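You operate a simulated robot arm through the tools that you are given. There is no shell and no other tool.

You are at the controls of a simulated robot arm. One attempt, no reset.

JOB
Put the blue and green markers back in their cups.
Fine: blue first; turn each cup to the arrow before you fill it.

It is judged by the outcome, as a careful person would: the job done as asked, and still so three seconds after it is handed in. It fails if anything else is knocked over, pushed out of place, dropped, spilled or broken.

ROBOT AND FRAMES
A 7-joint arm with a two-finger parallel gripper, fixed in place. Base frame: the origin is at the foot of the arm, x ahead of it, y to its left, z up; the work surface is at about z = 0.735. Readings come in m, rad, newtons and seconds.
With the tool pointing down near the work surface it reaches from about 0.28 to 0.68 m from the base axis. Its first joint turns from -1.152 to 1.152 rad. Payload 1.57 kg.
The tool frame sits at the grasp point between the pads (the TCP): z along the fingers, y along the line on which they close. The tips reach 0.03 m beyond it. The gripper opens to 0.11 m. The fingers are 0.024 m wide and 0.012 m thick; the gripper's body (0.048 by 0.112 m) begins 0.078 m behind the TCP.
Orientation is that of the tool frame in the base frame, as [roll, pitch, yaw] about the fixed x, y, z axes, in that order (R = Rz(yaw) Ry(pitch) Rx(roll)). With the fingers straight down and closing along the base's y, the tool's x points along the base's -x, its y along +y and its z along -z.

CONTROLS
- The arm moves only by the tool step_arm. Its argument "targets" is text: rows parted by semicolons, each of 6 numbers parted by spaces: the shift along the tool's x, y, z in m, then the turn, a rotation vector about the tool's x, y, z in rad. In form: x y z wx wy wz; .... A call has 1 to 20 rows; each row is the pose to reach, as a shift and turn from the pose commanded when the call began, along the tool's axes at that moment. "gripper" is the closure, from 0 (fully open) to 1 (shut), set as the call begins (left out, the last holds). Rows are played at 5 a second. More than 0.05 m and 0.15 rad between two rows, or a gripper value outside its range, and nothing of the call is played. A pose out of reach is approached as far as the arm can. The call stops where the force on the tool passes 40 N (or 10 N more than at its start, if that is more) or the arm is blocked; 0.2 s more then pass. Each finger travels about 0.108 m/s and halts on what it meets, pressing with about 26 N; the grip force reading is that of the motor and also rises with nothing between the fingers. The clock runs only during rows and for 0.2 s after the last one: add rows that repeat a pose to give the fingers time. The reply holds the time, the measured pose of the TCP, the force on the tool along the base axes, the opening and the grip force, in the units named above and with some noise, with the torque about the TCP (base axes, N m) and any sound that the robot's microphone picked up.
- Cameras (640 x 400 px; columns grow to the right, rows downward): "scene" is fixed at [0.1604, -0.3923, 1.4222]; the picture's right is [0.78, -0.62, 0.00], its down [-0.30, -0.38, -0.88] and it looks along [0.55, 0.68, -0.48] (base axes); focal length 354 px, centre (320, 200). "wrist" rides on the gripper at [0.07, 0.016, -0.141] in the tool frame; the picture's right is [-0.23, 0.97, 0.00], its down [-0.86, -0.20, -0.48] and it looks along [-0.47, -0.11, 0.88] (tool axes); focal length 222 px, centre (320, 200).
- capture(camera): a new picture of that camera. The clock stands still meanwhile.
- locate(camera, pixels): for up to 12 pixels [column, row] of the newest picture of that camera ("zoom" is the newest enlarged one), the place [x, y, z] in the base frame of the surface seen there, good to about 0.003 m, but the place of the scene camera against the robot may be out by one fixed shift of up to 0.018 m in any direction. The clock stands still meanwhile.
- zoom(camera, box): a new picture of the part [left, top, right, bottom] of that camera's present view, enlarged. The clock stands still meanwhile.
- sign_off(): hands the job in; it is judged then, once.

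Unless the task says otherwise, let go and move clear before handing in.

The tools are called after "Request:" as a command line: name --argument value ..., lists and objects as JSON in quotes. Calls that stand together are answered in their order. step_arm: Moves the arm, as the interface text tells. Its arguments: {"type":"object","properties":{"targets":{"type":"string"},"gripper":{"type":"number"}},"required":["targets"]} The other tools are called the same way: capture (camera) takes a picture; locate (camera, pixels) gives the place of the surface under pixels of a picture; zoom (camera, box) takes an enlarged picture of a part of a camera's view; sign_off () hands the job in.

At the start:

```text
time_s: 0.0
ee_pos: [0.3741, 0.1445, 1.1858]
orientation: [-3.141, 0.0, -3.141]
wrist_force: [-0.3, 0.1, 0.0]
ft_torque: [0.01, -0.02, -0.03]
opening: 0.11
grip_force: 0.0
```

scene: 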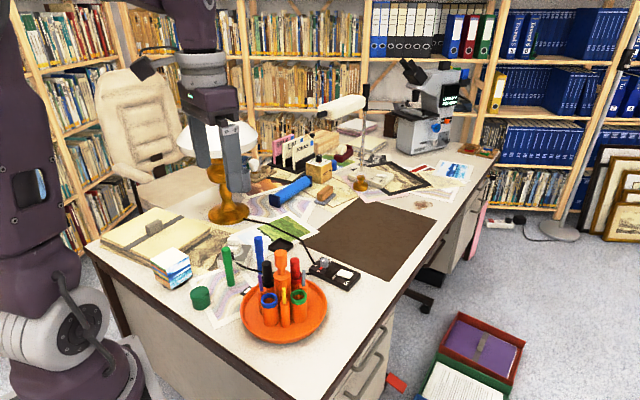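
wrist: 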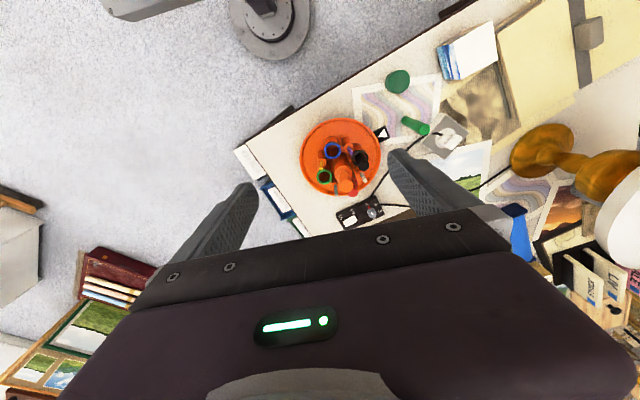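

The scene shows an orange carousel around (284,310) with cups, a green marker standing near (228,267), and something blue standing near (259,250). I'll zoom in on both views to identify the markers, the cups and the arrow.

Request:
zoom --camera "scene" --box '[170, 220, 370, 345]'

Request:
zoom --camera "wrist" --box '[270, 50, 470, 240]'

```text
3.20 times, centred on (270, 282) of scene
```

zoom: 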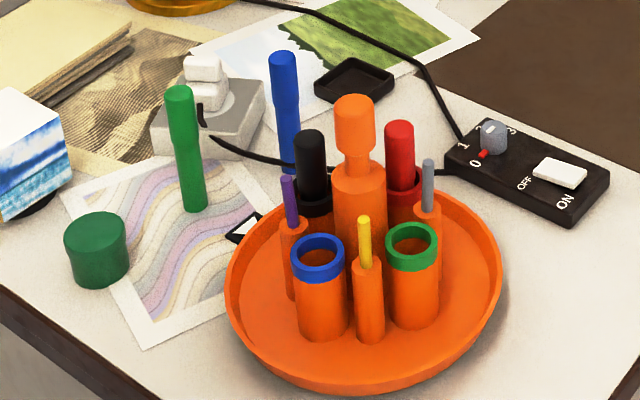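

```text
2.11 times, centred on (370, 145) of wrist
```

zoom: 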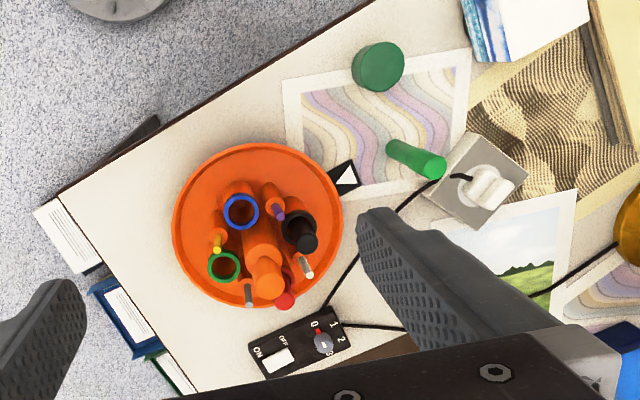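

The carousel has empty blue-ringed and green-ringed cups. A black plate with a white arrow sits beside its rim (zoom wrist ~(346,176)), and there is a control box with a knob and a switch. Next I'll measure these features.

Request:
zoom --camera "scene" --box '[230, 230, 330, 345]'

Request:
zoom --camera "scene" --box '[290, 240, 380, 300]'

Request:
locate --camera "scene" --pixels '[[226, 248], [230, 283], [259, 237], [260, 270], [281, 252], [282, 275], [267, 294], [299, 293], [243, 315], [327, 313], [284, 343], [247, 291]]'

Request:
locate --camera "wrist" --pixels '[[333, 151], [324, 177], [363, 161], [353, 187], [344, 173], [345, 188], [422, 128], [397, 117], [381, 133], [303, 158], [381, 158], [340, 120]]'

```text
3.48 times, centred on (280, 288) of scene
```

zoom: 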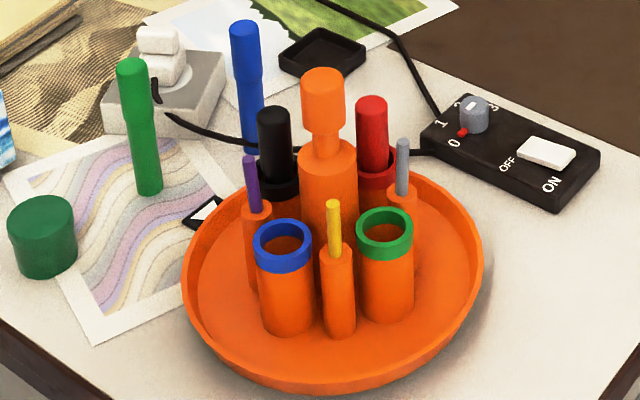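

```text
6.67 times, centred on (335, 270) of scene
```

zoom: 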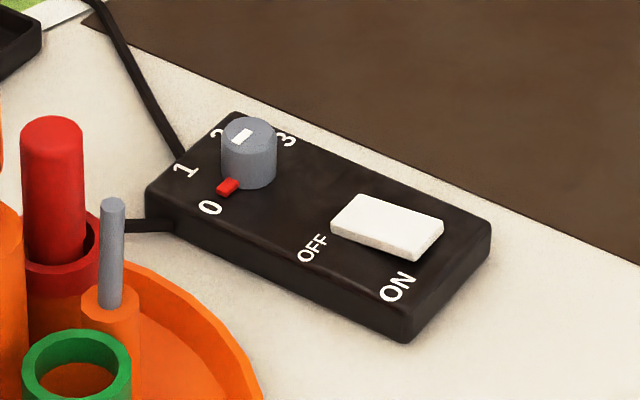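

```text
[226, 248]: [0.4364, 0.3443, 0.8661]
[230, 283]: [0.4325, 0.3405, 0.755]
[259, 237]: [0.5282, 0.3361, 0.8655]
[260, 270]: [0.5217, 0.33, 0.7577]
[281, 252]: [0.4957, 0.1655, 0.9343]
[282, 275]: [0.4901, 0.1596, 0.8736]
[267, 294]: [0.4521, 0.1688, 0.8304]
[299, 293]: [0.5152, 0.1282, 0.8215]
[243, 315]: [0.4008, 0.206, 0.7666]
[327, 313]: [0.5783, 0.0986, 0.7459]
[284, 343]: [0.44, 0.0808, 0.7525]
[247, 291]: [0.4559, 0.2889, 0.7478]
```

```text
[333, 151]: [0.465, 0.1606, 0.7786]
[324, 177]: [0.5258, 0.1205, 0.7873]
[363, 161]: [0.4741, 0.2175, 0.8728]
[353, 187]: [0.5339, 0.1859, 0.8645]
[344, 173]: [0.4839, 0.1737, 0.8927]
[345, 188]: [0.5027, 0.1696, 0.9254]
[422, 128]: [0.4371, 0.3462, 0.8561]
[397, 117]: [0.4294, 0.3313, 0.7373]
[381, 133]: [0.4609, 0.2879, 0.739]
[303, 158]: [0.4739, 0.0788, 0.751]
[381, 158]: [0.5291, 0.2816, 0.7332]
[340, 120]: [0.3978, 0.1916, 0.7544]
```

The cables show the box is wired to the wall plug and the lamp, so it looks like a lamp control rather than part of the carousel. The carousel has a central grip knob around (0.50,0.17,0.93). I'll lower the arm for a closer wrist view of the carousel, the arrow and both markers.

Request:
step_arm --targets "-0.002 0.012 0.035 0 0 0; -0.004 0.024 0.07 0 0 0; -0.006 0.036 0.105 0 0 0; -0.008 0.048 0.13 0 0 0; -0.008 0.048 0.13 0 0 0" --gripper 0

Request:
capture --camera "wrist"

Request:
capture --camera "scene"

```text
time_s: 1.2
ee_pos: [0.3833, 0.1904, 1.0548]
orientation: [3.141, 0.0, -3.141]
wrist_force: [0.3, -0.5, -0.7]
ft_torque: [0.01, -0.01, 0.02]
opening: 0.11
grip_force: 0.0
```

```text
taken
```

wrist: 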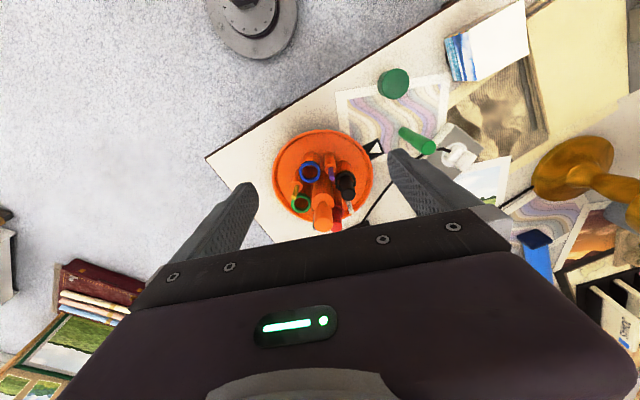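

```text
taken
```

scene: 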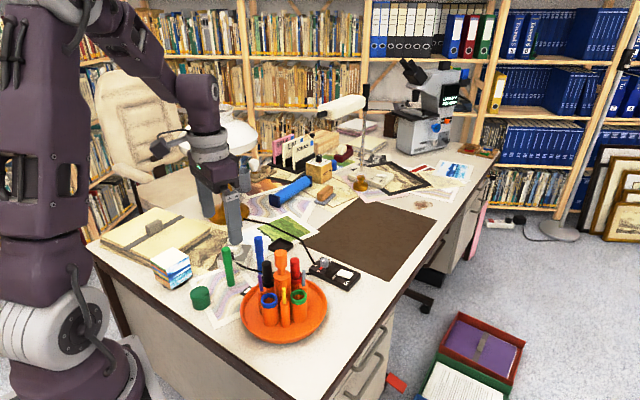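

The wrist view now shows the carousel at about (322,178). I'll zoom in and measure the cup rims, the arrow plate and the dish rim.

Request:
zoom --camera "wrist" --box '[264, 115, 392, 240]'

```text
3.20 times, centred on (328, 178) of wrist
```

zoom: 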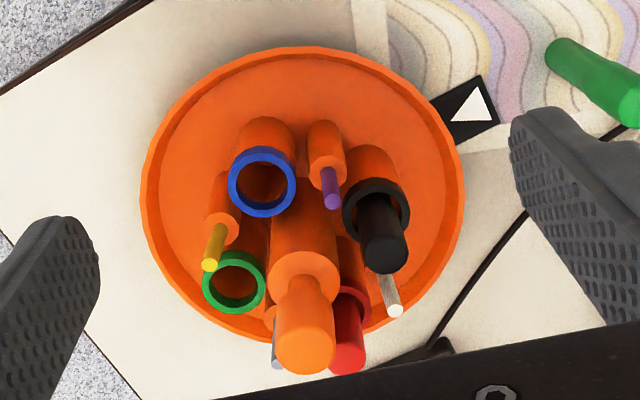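

The zoomed view is clear: blue rim around (262,182), green rim around (234,282), black (376,210), arrow plate around (470,112). I'll locate points on each.

Request:
locate --camera "zoom" --pixels '[[262, 150], [231, 180], [294, 180], [262, 214], [234, 253], [205, 282], [264, 284], [236, 310], [346, 205], [407, 212], [378, 181], [305, 372]]'

Request:
locate --camera "zoom" --pixels '[[466, 90], [491, 117], [452, 120], [432, 102], [479, 77], [499, 122], [455, 152], [306, 355], [275, 345], [334, 345], [305, 325], [275, 275]]'

Request:
locate --camera "zoom" --pixels '[[144, 190], [160, 120], [230, 63], [310, 47], [400, 78], [450, 145], [463, 200], [440, 265], [170, 265], [330, 290], [220, 225], [325, 170]]'

```text
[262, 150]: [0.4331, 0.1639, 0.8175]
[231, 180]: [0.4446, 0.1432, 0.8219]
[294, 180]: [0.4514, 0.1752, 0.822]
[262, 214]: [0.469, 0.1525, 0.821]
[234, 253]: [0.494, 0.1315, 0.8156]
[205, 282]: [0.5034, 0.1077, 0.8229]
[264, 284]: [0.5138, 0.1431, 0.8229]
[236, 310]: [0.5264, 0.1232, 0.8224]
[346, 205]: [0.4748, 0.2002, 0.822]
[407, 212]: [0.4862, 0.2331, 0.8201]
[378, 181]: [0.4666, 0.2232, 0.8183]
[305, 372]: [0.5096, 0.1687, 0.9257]
```

```text
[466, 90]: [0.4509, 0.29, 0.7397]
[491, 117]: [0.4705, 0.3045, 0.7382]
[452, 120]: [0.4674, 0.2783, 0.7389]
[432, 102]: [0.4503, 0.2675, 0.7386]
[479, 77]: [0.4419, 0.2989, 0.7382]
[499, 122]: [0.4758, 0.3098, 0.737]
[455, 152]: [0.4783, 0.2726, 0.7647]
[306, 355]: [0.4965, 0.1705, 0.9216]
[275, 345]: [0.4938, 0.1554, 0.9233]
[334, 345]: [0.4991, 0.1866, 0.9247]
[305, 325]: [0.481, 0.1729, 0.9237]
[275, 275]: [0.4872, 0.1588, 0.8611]
```

```text
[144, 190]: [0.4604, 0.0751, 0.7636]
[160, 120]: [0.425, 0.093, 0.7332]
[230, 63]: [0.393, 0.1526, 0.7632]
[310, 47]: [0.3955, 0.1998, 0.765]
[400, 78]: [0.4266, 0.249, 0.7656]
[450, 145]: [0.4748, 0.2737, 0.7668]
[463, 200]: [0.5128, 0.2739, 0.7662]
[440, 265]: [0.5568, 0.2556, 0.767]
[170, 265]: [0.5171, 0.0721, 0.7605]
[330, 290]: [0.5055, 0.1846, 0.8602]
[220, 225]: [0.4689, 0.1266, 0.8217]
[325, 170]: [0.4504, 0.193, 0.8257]
```

The wrist readings put the knob axis near (0.496,0.172) with its top at z≈0.924. The cups sit at r≈0.048: black at about 106° facing the arrow (plate at about 105.5°), blue at about 195° and green at about 286°. I'll move over to the markers' side and see the blue marker and its surroundings.

Request:
step_arm --targets "-0.005 0.035 0 0 0 0; -0.010 0.07 0 0 0 0; -0.015 0.105 0 0 0 0; -0.015 0.12 0 0 0 0; -0.015 0.12 0 0 0 0" --gripper 0

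Request:
capture --camera "wrist"

Request:
zoom --camera "wrist" --box '[250, 90, 410, 240]'

```text
time_s: 2.4
ee_pos: [0.3959, 0.3134, 1.0562]
orientation: [-3.141, 0.001, -3.141]
wrist_force: [-0.1, 0.0, 0.7]
ft_torque: [0.02, -0.02, 0.03]
opening: 0.11
grip_force: 0.0
```

```text
taken
```

wrist: 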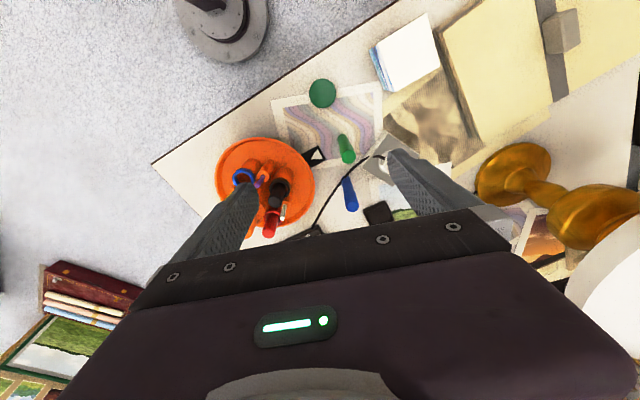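

```text
2.67 times, centred on (330, 165) of wrist
```

zoom: 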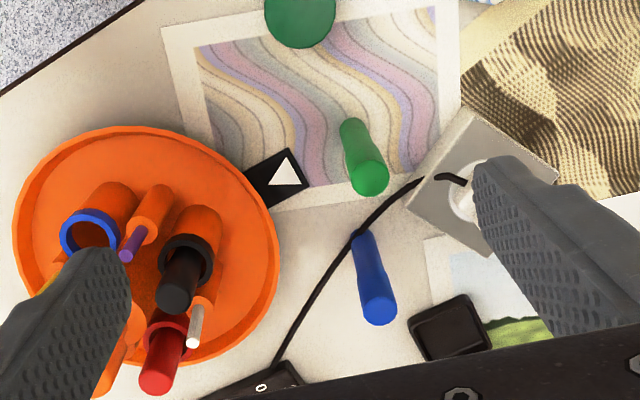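

Both markers stand upright here, green with its top at zoom (370,180) and blue with its top at (378,308). The cable runs right beside the base of the blue one. I'll measure them, the arrow's corners and the neighbouring black and red marker tops.

Request:
locate --camera "zoom" --pixels '[[379, 310], [365, 305], [395, 300], [361, 238], [375, 260], [370, 182], [353, 178], [387, 172], [350, 125], [363, 160], [355, 265], [391, 290]]'

Request:
locate --camera "zoom" --pixels '[[283, 158], [299, 184], [269, 184], [291, 149], [310, 192], [248, 168], [172, 297], [155, 382], [192, 342], [125, 253], [490, 195], [440, 150]]'

Request:
locate --camera "zoom" --pixels '[[300, 25], [400, 190], [330, 270], [450, 320], [355, 232], [172, 280], [205, 235], [165, 225], [210, 262], [190, 238], [62, 235], [120, 225]]'

```text
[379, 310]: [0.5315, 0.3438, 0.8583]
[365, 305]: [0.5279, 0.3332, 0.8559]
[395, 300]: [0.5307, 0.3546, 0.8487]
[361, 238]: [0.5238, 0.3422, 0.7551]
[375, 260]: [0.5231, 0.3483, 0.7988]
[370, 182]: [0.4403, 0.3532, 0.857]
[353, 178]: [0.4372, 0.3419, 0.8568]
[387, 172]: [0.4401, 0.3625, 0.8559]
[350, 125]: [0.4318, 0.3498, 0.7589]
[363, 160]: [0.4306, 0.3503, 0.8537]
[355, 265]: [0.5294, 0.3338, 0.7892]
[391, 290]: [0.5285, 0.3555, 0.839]
```

```text
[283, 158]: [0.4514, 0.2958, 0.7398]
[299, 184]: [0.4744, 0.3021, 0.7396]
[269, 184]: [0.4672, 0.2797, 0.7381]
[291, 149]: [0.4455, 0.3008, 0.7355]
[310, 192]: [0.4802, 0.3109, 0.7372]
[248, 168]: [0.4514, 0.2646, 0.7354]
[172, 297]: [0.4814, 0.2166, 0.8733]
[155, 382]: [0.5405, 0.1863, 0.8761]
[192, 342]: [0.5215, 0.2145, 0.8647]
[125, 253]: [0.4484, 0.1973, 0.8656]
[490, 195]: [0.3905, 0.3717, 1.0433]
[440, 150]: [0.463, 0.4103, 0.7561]
```

```text
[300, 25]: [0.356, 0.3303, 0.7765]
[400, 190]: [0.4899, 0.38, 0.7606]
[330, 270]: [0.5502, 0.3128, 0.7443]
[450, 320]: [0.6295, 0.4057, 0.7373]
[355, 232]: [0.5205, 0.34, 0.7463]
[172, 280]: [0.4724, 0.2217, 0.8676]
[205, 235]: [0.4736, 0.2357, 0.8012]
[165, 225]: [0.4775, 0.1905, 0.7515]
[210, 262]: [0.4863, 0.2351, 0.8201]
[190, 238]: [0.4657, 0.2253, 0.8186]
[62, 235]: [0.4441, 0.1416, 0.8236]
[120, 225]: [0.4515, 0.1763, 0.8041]
```

The blue marker is centred near (0.5295,0.344) and green near (0.440,0.352); both tops are at z≈0.857 and both are about 0.021 thick. Next I'll move above the knob at (0.4955,0.1713), set the yaw for a clockwise quarter turn, and partly close the fingers.

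Request:
step_arm --targets "-0.0166 -0.0237 0 0 0 -0.131; -0.0332 -0.0474 0 0 0 -0.262; -0.0498 -0.0711 0 0 0 -0.393; -0.0664 -0.0947 0 0 0 -0.524; -0.083 -0.1184 0 0 0 -0.655; -0.0996 -0.1421 0 0 0 -0.785; -0.0996 -0.1421 0 0 0 -0.785; -0.0996 -0.1421 0 0 0 -0.785" --gripper 0.5

Request:
capture --camera "wrist"

Request:
zoom --camera "scene" --box '[200, 180, 360, 345]'

```text
time_s: 4.2
ee_pos: [0.4968, 0.1722, 1.0548]
orientation: [3.141, 0.0, -2.355]
wrist_force: [0.7, 0.0, -0.2]
ft_torque: [0.03, 0.0, -0.02]
opening: 0.0549
grip_force: 0.1
```

```text
taken
```

wrist: 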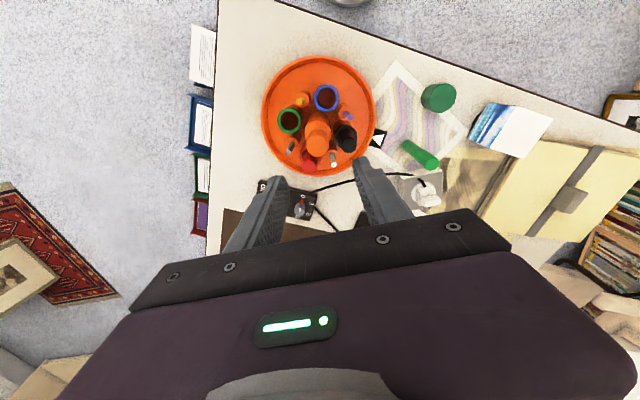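

```text
2.42 times, centred on (280, 262) of scene
```

zoom: 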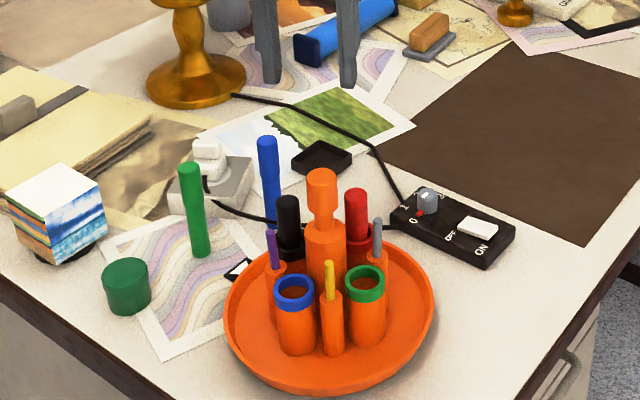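

The box's cable runs to the amber lamp, so I'll leave it alone. I'll refine the knob centre from this angle before I descend.

Request:
zoom --camera "wrist" --box '[255, 50, 395, 190]'

```text
2.86 times, centred on (325, 120) of wrist
```

zoom: 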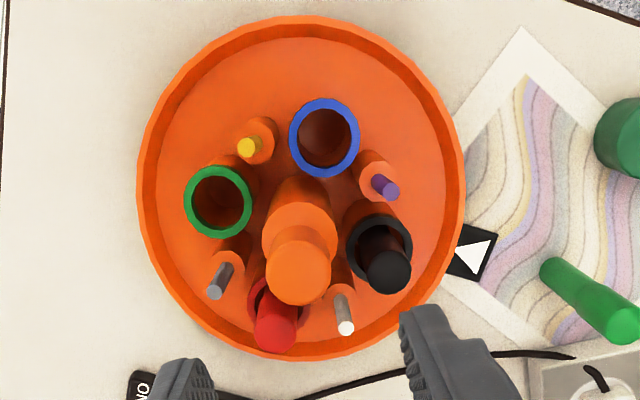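

The rims and knob are clear here, so I'll locate their edge points to refine the axis and the cup angles.

Request:
locate --camera "zoom" --pixels '[[298, 246], [298, 300], [269, 275], [328, 275], [324, 101], [324, 174], [291, 138], [357, 138], [219, 170], [219, 233], [188, 202], [250, 202]]'

Request:
locate --camera "zoom" --pixels '[[379, 204], [349, 238], [409, 245], [456, 250], [490, 237], [482, 272], [380, 186], [248, 146], [216, 290], [346, 328], [388, 275], [275, 332]]'

```text
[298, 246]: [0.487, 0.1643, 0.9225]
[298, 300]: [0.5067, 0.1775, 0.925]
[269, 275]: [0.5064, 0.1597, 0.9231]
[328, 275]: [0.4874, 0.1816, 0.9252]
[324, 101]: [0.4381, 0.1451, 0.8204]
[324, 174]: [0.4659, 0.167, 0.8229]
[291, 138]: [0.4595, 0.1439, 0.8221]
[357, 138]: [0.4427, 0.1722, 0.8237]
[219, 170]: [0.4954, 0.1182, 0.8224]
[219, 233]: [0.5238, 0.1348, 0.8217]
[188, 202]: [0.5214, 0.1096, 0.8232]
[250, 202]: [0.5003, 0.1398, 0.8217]
```

```text
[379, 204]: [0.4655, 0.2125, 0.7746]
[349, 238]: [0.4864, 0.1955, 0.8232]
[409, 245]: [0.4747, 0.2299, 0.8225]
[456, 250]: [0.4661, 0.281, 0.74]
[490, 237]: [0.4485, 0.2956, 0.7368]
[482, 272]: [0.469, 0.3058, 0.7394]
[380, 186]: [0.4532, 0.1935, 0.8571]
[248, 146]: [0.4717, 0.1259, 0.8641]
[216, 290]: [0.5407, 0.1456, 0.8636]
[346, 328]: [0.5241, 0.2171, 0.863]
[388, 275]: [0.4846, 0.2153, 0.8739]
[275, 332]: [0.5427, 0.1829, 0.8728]
```

The axis refines to about (0.4965,0.171), and the carousel's phase matches the arrow at about 106°, so a −90° turn brings blue to it. I'll descend over the knob with the fingers 0.055 m apart; the tips stay above the marker tops at z 0.874.

Request:
step_arm --targets "0 0 0.03 0 0 0; 0 0 0.06 0 0 0; 0 0 0.085 0 0 0; 0 0 0.105 0 0 0; 0 0 0.12 0 0 0; 0 0 0.13 0 0 0; 0 0 0.141 0 0 0; 0 0 0.141 0 0 0" --gripper 0.5

Request:
zoom --camera "scene" --box '[200, 180, 360, 345]'

Request:
capture --camera "wrist"

```text
time_s: 6.0
ee_pos: [0.4963, 0.1704, 0.9134]
orientation: [3.14, 0.001, -2.355]
wrist_force: [-0.5, 0.2, -0.8]
ft_torque: [0.0, 0.03, 0.01]
opening: 0.0547
grip_force: 0.0
```

```text
2.42 times, centred on (280, 262) of scene
```

zoom: 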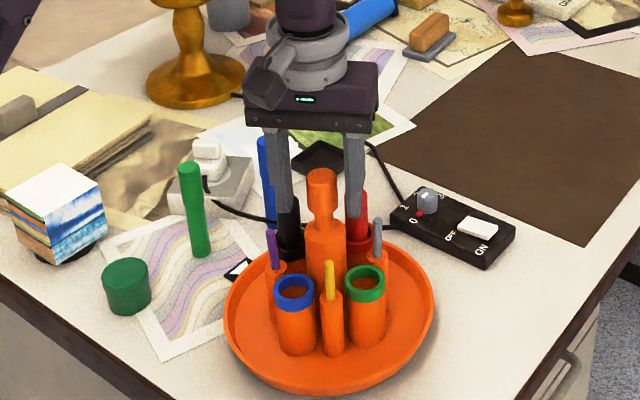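

```text
taken
```

wrist: 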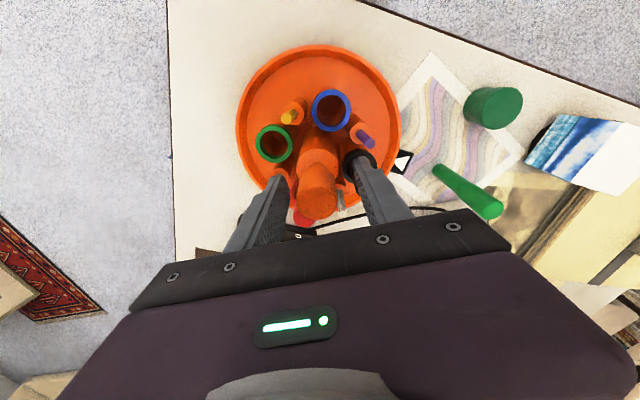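

The fingers straddle the knob, centred in the wrist view at (320,190). I'll close on it in place.

Request:
step_arm --targets "0 0 0 0 0 0; 0 0 0 0 0 0; 0 0 0 0 0 0" --gripper 1

```text
time_s: 6.8
ee_pos: [0.4988, 0.1678, 0.914]
orientation: [-3.141, 0.0, -2.358]
wrist_force: [23.5, -20.3, -10.0]
ft_torque: [0.59, -0.31, -0.08]
opening: 0.0286
grip_force: 38.2
```

The grip closed to 0.0286, but there is a side load of about 31 N along the closing line, so the knob is off-centre between the fingers. I'll look before I correct it.

Request:
zoom --camera "wrist" --box '[230, 110, 410, 250]'

Request:
zoom --camera "scene" --box '[220, 200, 340, 345]'

```text
2.86 times, centred on (320, 180) of wrist
```

zoom: 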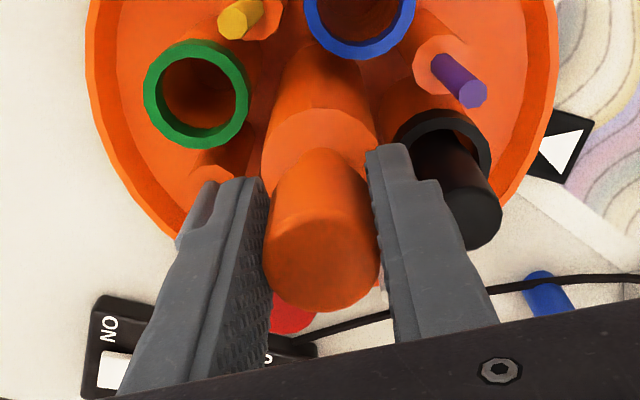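

```text
2.76 times, centred on (280, 272) of scene
```

zoom: 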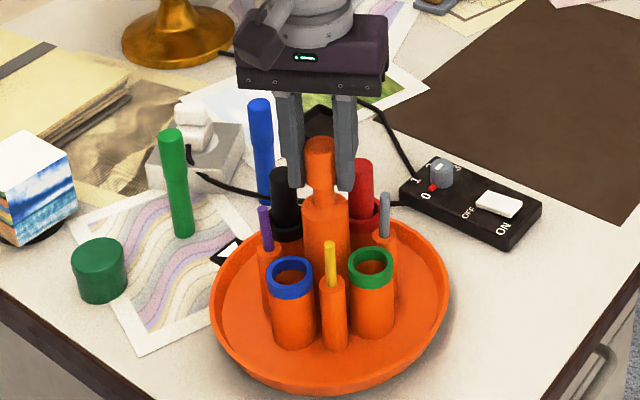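

Both fingers appear to bear on the knob. I'll hold briefly to see whether the side load settles.

Request:
step_arm --targets "0 0 0 0 0 0; 0 0 0 0 0 0" --gripper 1

```text
time_s: 7.4
ee_pos: [0.4982, 0.1681, 0.9131]
orientation: [-3.14, 0.001, -2.359]
wrist_force: [30.5, -25.6, -10.8]
ft_torque: [0.61, -0.07, -0.11]
opening: 0.0287
grip_force: 38.6
```

The side load grew to about 40 N. I'll open to release it, then re-centre rather than strain the carousel.

Request:
step_arm --targets "0 0 0 0 0 0; 0 0 0 0 0 0" --gripper 0.5

Request:
zoom --camera "wrist" --box '[230, 30, 430, 250]'

```text
time_s: 8.0
ee_pos: [0.4956, 0.1703, 0.9129]
orientation: [3.139, 0.001, -2.355]
wrist_force: [0.2, 0.0, 0.8]
ft_torque: [0.0, 0.0, -0.05]
opening: 0.055
grip_force: 0.0
```

```text
1.82 times, centred on (330, 140) of wrist
```

zoom: 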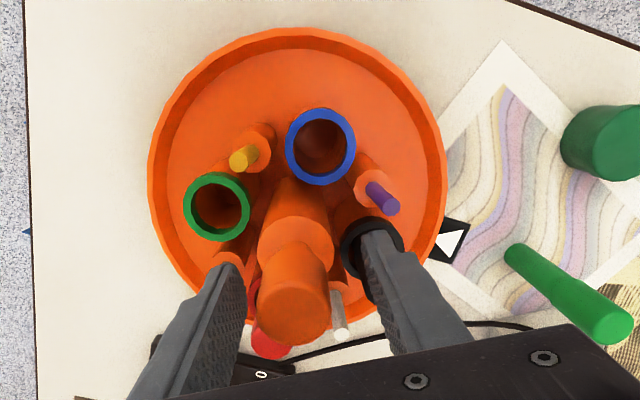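

The load is gone. In this view the knob (zoom ~(294,308)) sits closer to the left finger, so I'll measure the knob and finger edges together.

Request:
locate --camera "zoom" --pixels '[[294, 282], [294, 342], [260, 312], [327, 310], [294, 312], [232, 268], [375, 235], [240, 300], [375, 290], [320, 109], [287, 147], [354, 147]]'

Request:
locate --camera "zoom" --pixels '[[318, 183], [217, 174], [186, 206], [249, 208], [218, 240], [438, 254], [466, 232], [455, 263], [150, 180], [300, 30], [443, 170], [400, 80]]'

```text
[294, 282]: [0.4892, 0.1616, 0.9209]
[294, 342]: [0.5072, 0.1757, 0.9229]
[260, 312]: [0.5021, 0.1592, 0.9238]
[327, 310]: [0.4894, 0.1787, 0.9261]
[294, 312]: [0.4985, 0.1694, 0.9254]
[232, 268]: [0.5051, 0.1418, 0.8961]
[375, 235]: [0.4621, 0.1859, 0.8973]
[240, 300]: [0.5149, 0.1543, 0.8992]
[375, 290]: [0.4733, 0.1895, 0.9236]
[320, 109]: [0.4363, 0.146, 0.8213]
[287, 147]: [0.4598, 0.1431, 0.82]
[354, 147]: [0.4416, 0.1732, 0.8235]
```

```text
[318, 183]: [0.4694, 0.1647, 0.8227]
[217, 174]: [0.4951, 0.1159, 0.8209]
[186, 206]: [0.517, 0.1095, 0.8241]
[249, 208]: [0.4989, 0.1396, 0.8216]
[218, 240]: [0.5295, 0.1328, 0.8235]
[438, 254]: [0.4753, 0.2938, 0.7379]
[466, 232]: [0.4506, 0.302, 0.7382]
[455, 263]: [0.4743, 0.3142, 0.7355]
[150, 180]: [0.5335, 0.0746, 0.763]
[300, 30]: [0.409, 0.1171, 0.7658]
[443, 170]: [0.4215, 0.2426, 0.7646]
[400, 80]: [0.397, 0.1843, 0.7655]
```

The knob sits about 4 mm toward the tool's −y relative to the mid-point of the fingers. I'll shift by that amount and close gently again.

Request:
step_arm --targets "0 -0.0038 0 0 0 0; 0 -0.0038 0 0 0 0" --gripper 0.5

Request:
step_arm --targets "0 0 0 0 0 0; 0 0 0 0 0 0; 0 0 0 0 0 0" --gripper 1

```text
time_s: 8.6
ee_pos: [0.4997, 0.1676, 0.9143]
orientation: [-3.141, 0.001, -2.357]
wrist_force: [0.3, -0.1, 0.9]
ft_torque: [0.01, 0.04, -0.02]
opening: 0.0549
grip_force: 0.1
```

```text
time_s: 9.4
ee_pos: [0.4985, 0.169, 0.9127]
orientation: [3.141, 0.0, -2.357]
wrist_force: [-4.9, 3.0, -0.3]
ft_torque: [0.03, -0.02, 0.02]
opening: 0.0288
grip_force: 38.5
```

The load is now only about 6 N, so the knob is centred. I'll turn clockwise by 45° first and check the response.

Request:
step_arm --targets "0 -0.0005 0 0 0 0.08; 0 -0.0005 0 0 0 0.16; 0 -0.0005 0 0 0 0.24; 0 -0.0005 0 0 0 0.32; 0 -0.0005 0 0 0 0.4; 0 -0.0005 0 0 0 0.48; 0 -0.0005 0 0 0 0.56; 0 -0.0005 0 0 0 0.64; 0 -0.0005 0 0 0 0.72; 0 -0.0005 0 0 0 0.785" --gripper 1

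Request:
zoom --camera "scene" --box '[200, 200, 360, 345]'

Request:
capture --camera "wrist"

```text
time_s: 11.6
ee_pos: [0.4985, 0.1687, 0.9137]
orientation: [3.141, -0.002, -3.139]
wrist_force: [-29.6, 15.4, -12.2]
ft_torque: [-0.19, 0.02, 0.04]
opening: 0.0286
grip_force: 38.4
```

```text
2.76 times, centred on (280, 272) of scene
```

zoom: 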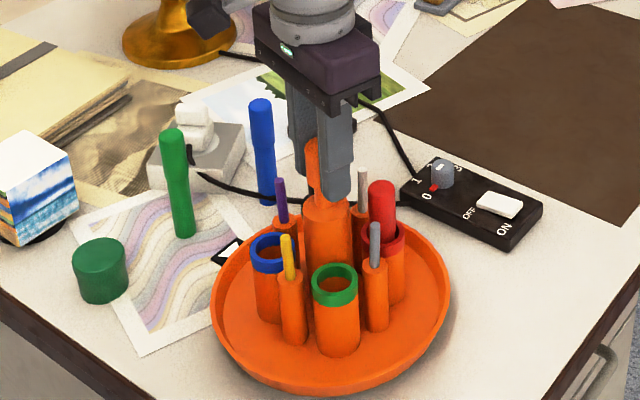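

```text
taken
```

wrist: 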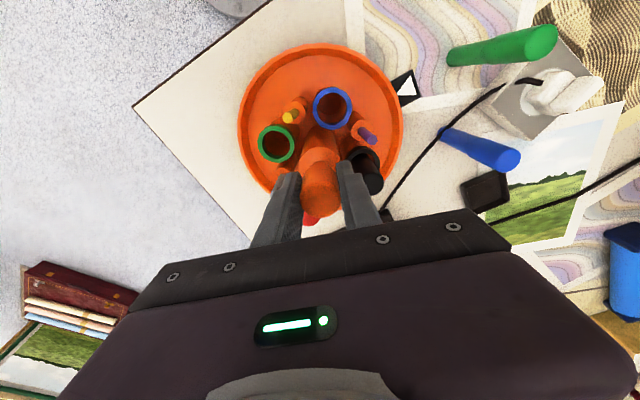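

The carousel follows the gripper, but a side load of 33 N has built up because my rotation centre is off by about 2–3 mm. I'll relieve it by shifting toward (−x,+y).

Request:
step_arm --targets "0.0012 0.0006 0 0 0 0; 0.0023 0.0012 0 0 0 0; 0.0023 0.0012 0 0 0 0" --gripper 1

Request:
zoom --camera "wrist" --box '[225, 35, 435, 245]'

```text
time_s: 12.4
ee_pos: [0.4981, 0.169, 0.9142]
orientation: [3.141, 0.003, -3.139]
wrist_force: [-6.0, 17.8, -32.2]
ft_torque: [-0.26, -0.23, -0.03]
opening: 0.0286
grip_force: 38.2
```

```text
1.90 times, centred on (330, 140) of wrist
```

zoom: 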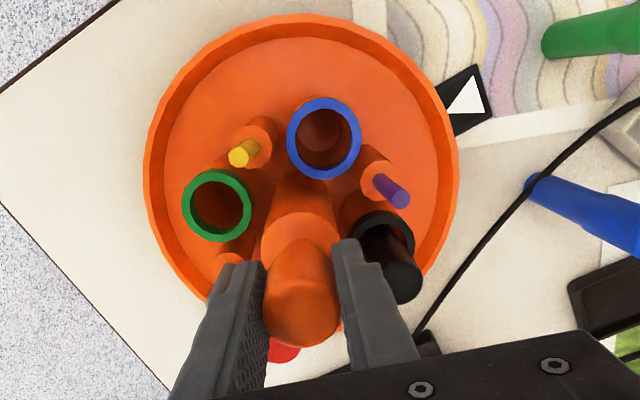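

The x load is relieved, but a downward pull of about 32 N and 18 N in y remain, so the knob is drawing the fingers down slightly. I'll ease down 2 mm and +y 1.5 mm.

Request:
step_arm --targets "0.0003 0.0008 0.001 0 0 0; 0.0004 0.0015 0.002 0 0 0; 0.0004 0.0015 0.002 0 0 0" --gripper 1

```text
time_s: 13.2
ee_pos: [0.499, 0.1695, 0.9151]
orientation: [3.141, 0.007, 3.14]
wrist_force: [-2.4, 1.2, 33.6]
ft_torque: [-0.16, -0.09, 0.0]
opening: 0.0279
grip_force: 38.5
```

Moving 2 mm down overshot to +34 N, so z is held stiffly by the grip's friction. Backing up 1 mm should zero it; x and y are now near zero.

Request:
step_arm --targets "0 0 -0.001 0 0 0; 0 0 -0.001 0 0 0" --gripper 1

```text
time_s: 13.8
ee_pos: [0.4991, 0.17, 0.9139]
orientation: [-3.141, 0.005, 3.141]
wrist_force: [16.6, -3.5, 22.3]
ft_torque: [-0.19, -0.73, 0.01]
opening: 0.0287
grip_force: 38.8
```

Loads keep shifting as the fingers stick on the knob. I'll open, let the arm settle and check where the carousel stands before I regrip more lightly.

Request:
step_arm --targets "0 0 0 0 0 0; 0 0 0 0 0 0" --gripper 0.55

Request:
capture --camera "wrist"

Request:
zoom --camera "wrist" --box '[225, 35, 435, 245]'

```text
time_s: 14.4
ee_pos: [0.4958, 0.1703, 0.9118]
orientation: [3.141, -0.001, -3.141]
wrist_force: [-0.5, -0.2, 0.9]
ft_torque: [0.02, -0.02, -0.01]
opening: 0.0493
grip_force: 0.1
```

```text
taken
```

wrist: 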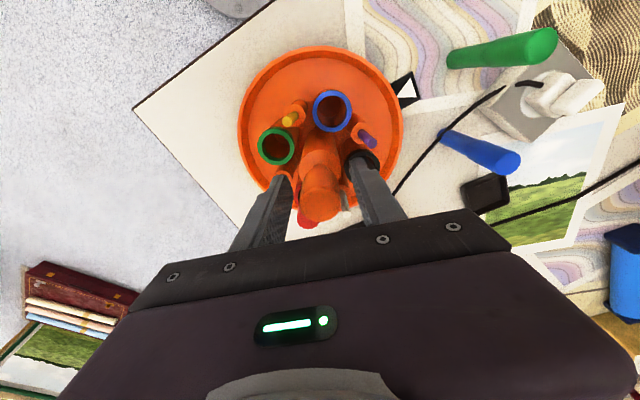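

```text
1.90 times, centred on (330, 140) of wrist
```

zoom: 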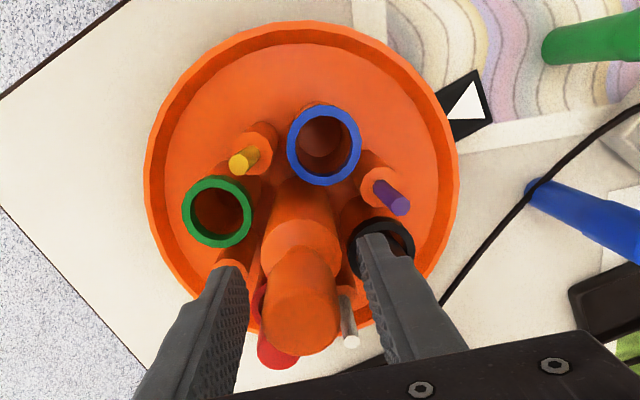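

Released cleanly. I'll measure the knob, the cups and the dish again to learn the carousel's angle and to check that it hasn't shifted.

Request:
locate --camera "zoom" --pixels '[[302, 288], [302, 350], [266, 318], [337, 316], [302, 320], [324, 108], [324, 183], [290, 145], [359, 145], [218, 178], [218, 245], [185, 211]]'

Request:
locate --camera "zoom" --pixels '[[250, 211], [147, 170], [170, 90], [240, 35], [302, 24], [380, 48], [430, 100], [456, 175], [445, 235], [464, 83], [485, 117], [450, 119]]'

Request:
locate --camera "zoom" --pixels '[[248, 290], [240, 330], [360, 240], [375, 270], [385, 300], [396, 203], [238, 160], [350, 338], [220, 275], [370, 225], [232, 262], [390, 240]]'

```text
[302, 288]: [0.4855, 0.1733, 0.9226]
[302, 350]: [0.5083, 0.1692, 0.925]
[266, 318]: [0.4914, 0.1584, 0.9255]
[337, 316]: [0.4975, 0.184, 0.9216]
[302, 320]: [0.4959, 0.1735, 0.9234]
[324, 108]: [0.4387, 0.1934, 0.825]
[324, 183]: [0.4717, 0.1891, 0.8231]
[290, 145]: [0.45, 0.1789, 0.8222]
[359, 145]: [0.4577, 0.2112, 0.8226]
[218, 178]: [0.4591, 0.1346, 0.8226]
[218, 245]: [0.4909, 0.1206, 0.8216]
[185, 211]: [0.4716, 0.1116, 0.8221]
```

```text
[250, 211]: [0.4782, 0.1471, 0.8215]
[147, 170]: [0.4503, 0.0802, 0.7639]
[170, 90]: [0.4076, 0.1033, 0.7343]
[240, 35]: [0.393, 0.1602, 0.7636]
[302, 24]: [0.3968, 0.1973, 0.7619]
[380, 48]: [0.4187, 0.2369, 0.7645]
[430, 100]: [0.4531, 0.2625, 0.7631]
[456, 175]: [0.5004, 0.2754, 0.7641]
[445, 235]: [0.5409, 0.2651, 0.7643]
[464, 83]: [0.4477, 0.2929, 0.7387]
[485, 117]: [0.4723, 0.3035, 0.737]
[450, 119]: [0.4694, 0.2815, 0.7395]
```

```text
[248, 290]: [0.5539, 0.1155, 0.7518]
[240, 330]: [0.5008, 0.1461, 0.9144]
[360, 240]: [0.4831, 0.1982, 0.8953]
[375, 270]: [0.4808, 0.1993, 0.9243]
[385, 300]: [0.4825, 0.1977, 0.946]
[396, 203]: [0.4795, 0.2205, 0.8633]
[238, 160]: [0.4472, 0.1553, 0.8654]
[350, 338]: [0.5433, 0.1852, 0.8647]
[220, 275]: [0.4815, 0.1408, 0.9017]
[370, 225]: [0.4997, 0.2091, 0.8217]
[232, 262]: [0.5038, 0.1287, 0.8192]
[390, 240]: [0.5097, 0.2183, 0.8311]
```

The carousel hasn't shifted: the knob is still at about (0.4965,0.171). It has turned about 44°, with blue now at 152°, and the arrow is at 105.5°. I'll regrip more lightly and check the load before turning the remaining ~47°.

Request:
step_arm --targets "0 0 0 0 0 0; 0 0 0 0 0 0; 0 0 0 0 0 0" --gripper 0.75

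```text
time_s: 15.2
ee_pos: [0.497, 0.1704, 0.9133]
orientation: [3.141, -0.001, -3.14]
wrist_force: [-0.1, -2.7, -1.1]
ft_torque: [0.05, 0.0, -0.03]
opening: 0.03
grip_force: 1.6
```

The light grip touches at 0.030 with nearly no side load. I'll firm it slightly and turn 0.3 rad to see how the load develops.

Request:
step_arm --targets "0 0 0 0 0 0; 0 0 0 0 0 0.06; 0 0 0 0 0 0.12; 0 0 0 0 0 0.18; 0 0 0 0 0 0.24; 0 0 0 0 0 0.3" --gripper 0.8

Request:
zoom --camera "wrist" --box '[225, 35, 435, 245]'

```text
time_s: 16.6
ee_pos: [0.497, 0.1701, 0.9132]
orientation: [-3.14, 0.001, 2.841]
wrist_force: [-7.6, -2.1, 7.6]
ft_torque: [-0.29, -1.04, 0.03]
opening: 0.0288
grip_force: 38.2
```

```text
1.90 times, centred on (330, 140) of wrist
```

zoom: 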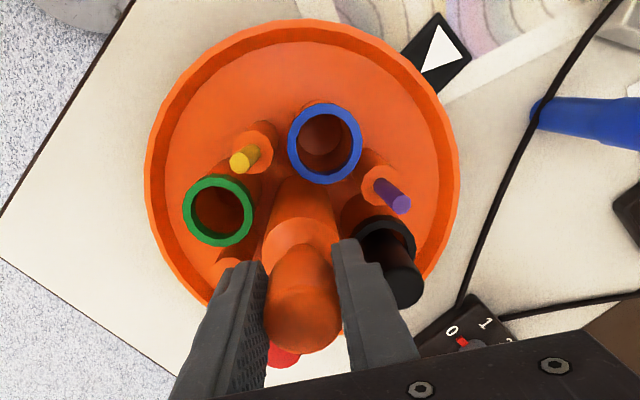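

The carousel follows at a side load of only about 8 N. I'll continue with the remaining ~0.52 rad in small steps.

Request:
step_arm --targets "0 0 0 0 0 0.06; 0 0 0 0 0 0.12; 0 0 0 0 0 0.18; 0 0 0 0 0 0.24; 0 0 0 0 0 0.3; 0 0 0 0 0 0.36; 0 0 0 0 0 0.42; 0 0 0 0 0 0.48; 0 0 0 0 0 0.517; 0 0 0 0 0 0.517" --gripper 0.8

Request:
zoom --camera "wrist" --box '[225, 35, 435, 245]'

```text
time_s: 18.8
ee_pos: [0.497, 0.1716, 0.914]
orientation: [-3.141, 0.0, 2.324]
wrist_force: [8.9, 11.0, -31.3]
ft_torque: [0.34, 0.22, -0.04]
opening: 0.0287
grip_force: 39.0
```

```text
1.90 times, centred on (330, 140) of wrist
```

zoom: 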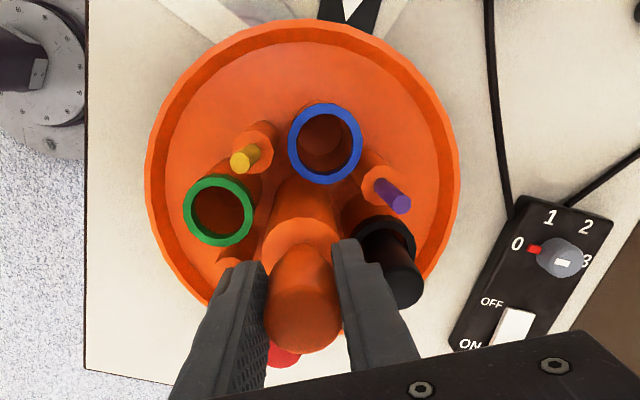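

Blue is now near the arrow (zoom (326,143), with the arrow at (350,8)). I'll release, rise straight up and measure the alignment.

Request:
step_arm --targets "0 0 0 0 0 0; 0 0 0 0 0 0; 0 0 -0.02 0 0 0; 0 0 -0.05 0 0 0; 0 0 -0.085 0 0 0; 0 0 -0.12 0 0 0; 0 0 -0.14 0 0 0; 0 0 -0.14 0 0 0" --gripper 0.55

Request:
capture --camera "wrist"

Request:
zoom --camera "wrist" --box '[225, 15, 435, 195]'

```text
time_s: 20.6
ee_pos: [0.4988, 0.1711, 1.0541]
orientation: [-3.14, -0.001, 2.324]
wrist_force: [0.0, 0.2, 0.3]
ft_torque: [0.04, -0.01, 0.01]
opening: 0.0495
grip_force: 0.1
```

```text
taken
```

wrist: 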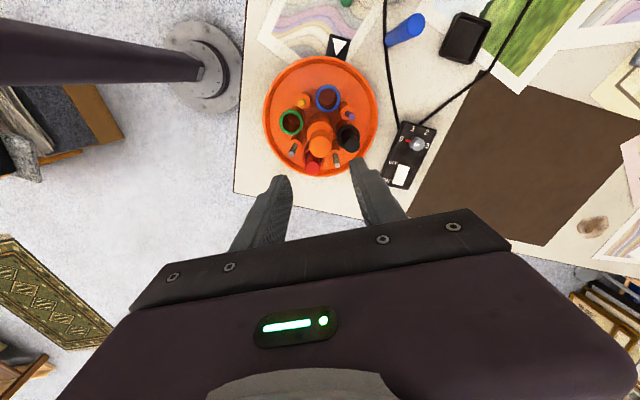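

```text
2.22 times, centred on (330, 105) of wrist
```

zoom: 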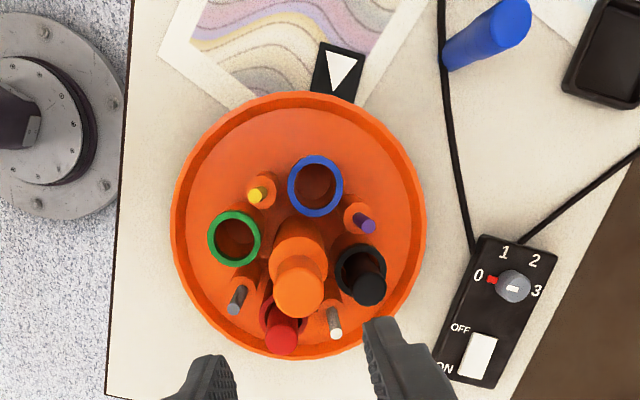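

The carousel is clear in this view, so I'll measure the rims, pens, knob and arrow to get the blue cup's angle.

Request:
locate --camera "zoom" --pixels '[[315, 158], [315, 213], [290, 185], [340, 185], [234, 213], [234, 264], [210, 238], [258, 238], [341, 272], [380, 262], [362, 248], [336, 334]]'

Request:
locate --camera "zoom" --pixels '[[298, 270], [298, 314], [276, 293], [321, 293], [338, 88], [330, 53], [357, 57], [368, 226], [255, 196], [234, 307], [369, 293], [281, 340]]'

Request:
locate --camera "zoom" --pixels '[[174, 225], [200, 145], [250, 105], [300, 94], [360, 108], [405, 150], [424, 215], [415, 270], [190, 285], [322, 45], [362, 55], [355, 100]]'

```text
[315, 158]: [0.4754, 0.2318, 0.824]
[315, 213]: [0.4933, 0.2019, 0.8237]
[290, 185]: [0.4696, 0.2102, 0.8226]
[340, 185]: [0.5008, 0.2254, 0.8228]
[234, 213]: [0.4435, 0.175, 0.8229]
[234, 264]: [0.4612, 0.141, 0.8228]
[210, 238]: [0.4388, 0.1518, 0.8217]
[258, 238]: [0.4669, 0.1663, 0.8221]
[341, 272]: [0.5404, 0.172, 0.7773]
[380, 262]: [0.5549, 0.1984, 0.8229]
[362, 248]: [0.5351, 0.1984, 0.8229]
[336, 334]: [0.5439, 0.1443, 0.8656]
```

```text
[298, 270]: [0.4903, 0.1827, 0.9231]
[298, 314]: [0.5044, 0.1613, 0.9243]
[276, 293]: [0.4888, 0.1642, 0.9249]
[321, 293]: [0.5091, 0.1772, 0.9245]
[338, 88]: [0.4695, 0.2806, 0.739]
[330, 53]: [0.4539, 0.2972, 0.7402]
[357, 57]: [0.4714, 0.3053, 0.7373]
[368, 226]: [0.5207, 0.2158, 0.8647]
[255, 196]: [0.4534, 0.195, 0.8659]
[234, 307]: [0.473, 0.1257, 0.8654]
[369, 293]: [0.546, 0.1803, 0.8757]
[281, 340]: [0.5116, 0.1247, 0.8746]
```

```text
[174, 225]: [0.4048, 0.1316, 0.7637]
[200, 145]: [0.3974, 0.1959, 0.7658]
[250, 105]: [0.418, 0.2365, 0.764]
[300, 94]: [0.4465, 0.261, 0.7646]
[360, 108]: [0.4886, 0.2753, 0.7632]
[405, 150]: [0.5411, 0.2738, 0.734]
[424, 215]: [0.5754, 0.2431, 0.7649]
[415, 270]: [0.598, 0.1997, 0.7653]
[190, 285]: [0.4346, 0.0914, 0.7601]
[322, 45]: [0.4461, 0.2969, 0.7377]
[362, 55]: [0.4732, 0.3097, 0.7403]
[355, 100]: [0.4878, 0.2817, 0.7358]
```

Blue sits at about 106° and the arrow at about 105.4°, so it is aligned within the measuring error. Before I go for the blue marker, I'll check where the lamp and nearby tall items stand.

Request:
capture --camera "scene"

Request:
locate --camera "scene" --pixels '[[228, 212], [228, 180], [215, 140], [240, 140], [258, 240], [227, 250], [281, 255], [175, 262], [215, 245], [282, 245], [345, 105], [320, 170]]'

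```text
taken
```

scene: 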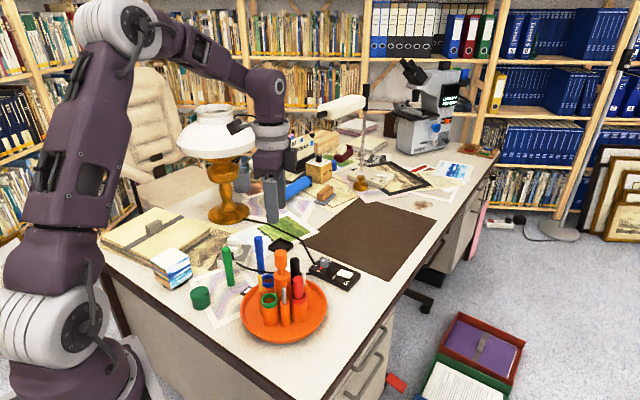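

```text
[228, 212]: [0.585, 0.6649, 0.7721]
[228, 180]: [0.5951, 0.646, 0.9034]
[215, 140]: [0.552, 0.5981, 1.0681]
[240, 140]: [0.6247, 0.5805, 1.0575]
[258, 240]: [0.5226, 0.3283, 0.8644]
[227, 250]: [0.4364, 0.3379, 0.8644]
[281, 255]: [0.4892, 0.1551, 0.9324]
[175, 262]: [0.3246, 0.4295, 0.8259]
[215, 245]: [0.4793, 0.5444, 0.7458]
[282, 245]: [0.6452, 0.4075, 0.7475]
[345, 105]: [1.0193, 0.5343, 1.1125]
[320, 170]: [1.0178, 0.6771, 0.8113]
```

The lamp shade is at y≥0.58, so it is well clear of the blue marker at y≈0.344. I'll move above the blue marker and set the yaw to close tangentially to the carousel (tool y at about 16°).

Request:
step_arm --targets "0.0131 0.0179 0.006 0 0 0.06; 0.0262 0.0357 0.012 0 0 0.12; 0.0392 0.0536 0.018 0 0 0.18; 0.0523 0.0714 0.024 0 0 0.24; 0.0654 0.0893 0.030 0 0 0.30; 0.0785 0.1071 0.036 0 0 0.36; 0.0915 0.125 0.042 0 0 0.42; 0.1046 0.1428 0.048 0 0 0.48; 0.1046 0.1428 0.048 0 0 0.48" --gripper 0.5

Request:
capture --camera "wrist"

Request:
zoom --camera "wrist" --box '[240, 60, 420, 240]'

```text
time_s: 22.6
ee_pos: [0.529, 0.3439, 1.0066]
orientation: [3.141, 0.0, 1.843]
wrist_force: [-0.2, -0.1, 0.2]
ft_torque: [0.03, -0.03, 0.04]
opening: 0.0554
grip_force: 0.0
```

```text
taken
```

wrist: 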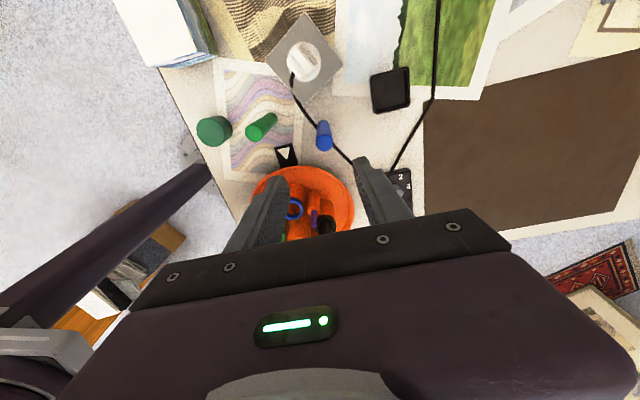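

```text
2.22 times, centred on (330, 150) of wrist
```

zoom: 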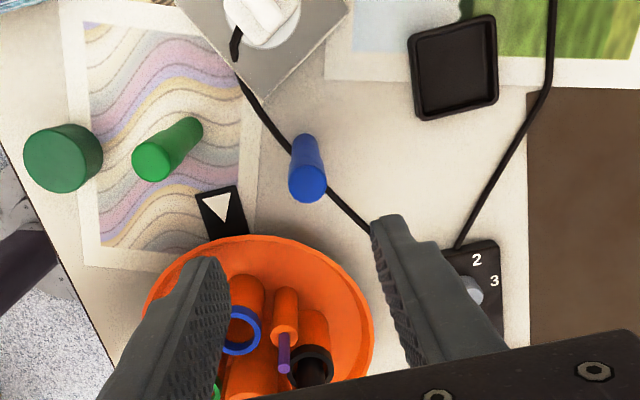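

The blue marker's top is at zoom (308,182), slightly to the tool's +y side of centre. I'll measure it from here.

Request:
locate --camera "zoom" --pixels '[[308, 182], [308, 168], [308, 197], [292, 180], [325, 180], [300, 140], [310, 138], [305, 150], [294, 160], [317, 150], [153, 162], [135, 160]]'

Request:
locate --camera "zoom" --pixels '[[153, 148], [153, 178], [170, 162], [190, 122], [200, 132], [242, 306], [260, 328], [240, 352], [222, 330], [284, 365], [285, 320], [210, 285]]'

```text
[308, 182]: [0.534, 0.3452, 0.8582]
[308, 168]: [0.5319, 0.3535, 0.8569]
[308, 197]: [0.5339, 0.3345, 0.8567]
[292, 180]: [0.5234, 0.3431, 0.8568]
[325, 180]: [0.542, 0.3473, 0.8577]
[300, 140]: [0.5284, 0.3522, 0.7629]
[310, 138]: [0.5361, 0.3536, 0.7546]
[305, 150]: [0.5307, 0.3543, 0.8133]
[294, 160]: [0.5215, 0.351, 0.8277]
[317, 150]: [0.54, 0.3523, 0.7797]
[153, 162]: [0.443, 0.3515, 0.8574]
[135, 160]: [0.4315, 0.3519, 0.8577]
```

```text
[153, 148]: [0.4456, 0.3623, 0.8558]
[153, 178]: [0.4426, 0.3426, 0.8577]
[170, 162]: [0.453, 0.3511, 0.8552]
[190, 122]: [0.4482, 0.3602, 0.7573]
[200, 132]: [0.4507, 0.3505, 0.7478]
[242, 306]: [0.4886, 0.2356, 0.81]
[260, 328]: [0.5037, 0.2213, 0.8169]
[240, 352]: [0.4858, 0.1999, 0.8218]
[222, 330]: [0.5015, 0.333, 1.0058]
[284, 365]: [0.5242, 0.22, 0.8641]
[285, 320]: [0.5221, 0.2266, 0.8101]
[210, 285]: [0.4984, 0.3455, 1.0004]
```

The marker is about 5.5 mm toward the tool's +y from the finger centre. I'll correct that and descend until the tips are just above the marker top, then re-check.

Request:
step_arm --targets "0 0.0055 0.02 0 0 0; 0 0.0055 0.045 0 0 0; 0 0.0055 0.07 0 0 0; 0 0.0055 0.09 0 0 0; 0 0.0055 0.1 0 0 0; 0 0.0055 0.1 0 0 0" --gripper 0.5

Request:
zoom --camera "wrist" --box '[240, 80, 400, 240]'

Request:
zoom --camera "scene" --box '[190, 180, 350, 340]'

```text
time_s: 24.0
ee_pos: [0.5355, 0.3458, 0.9053]
orientation: [3.141, 0.0, 1.844]
wrist_force: [0.1, 0.5, 0.3]
ft_torque: [-0.02, 0.01, 0.01]
opening: 0.055
grip_force: 0.0
```

```text
2.50 times, centred on (320, 160) of wrist
```

zoom: 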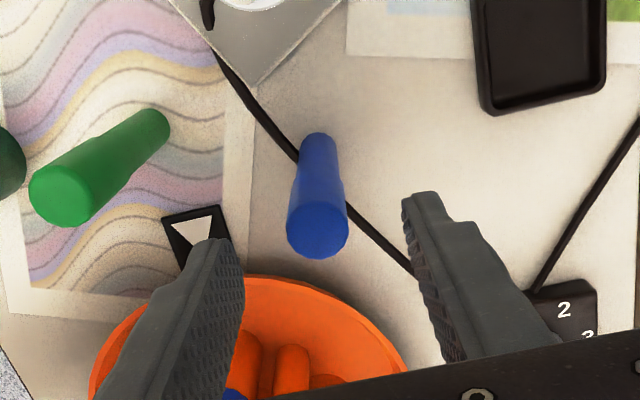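

```text
2.50 times, centred on (270, 260) of scene
```

zoom: 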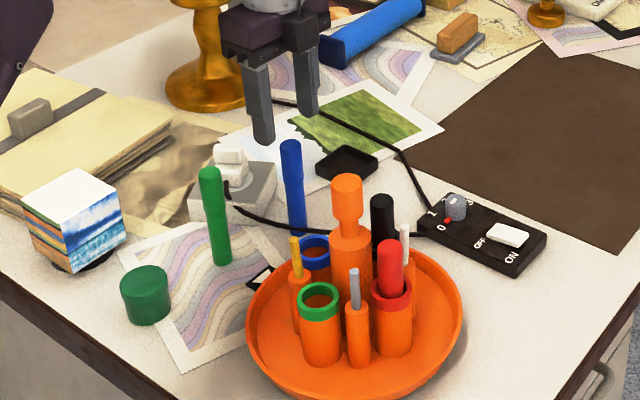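

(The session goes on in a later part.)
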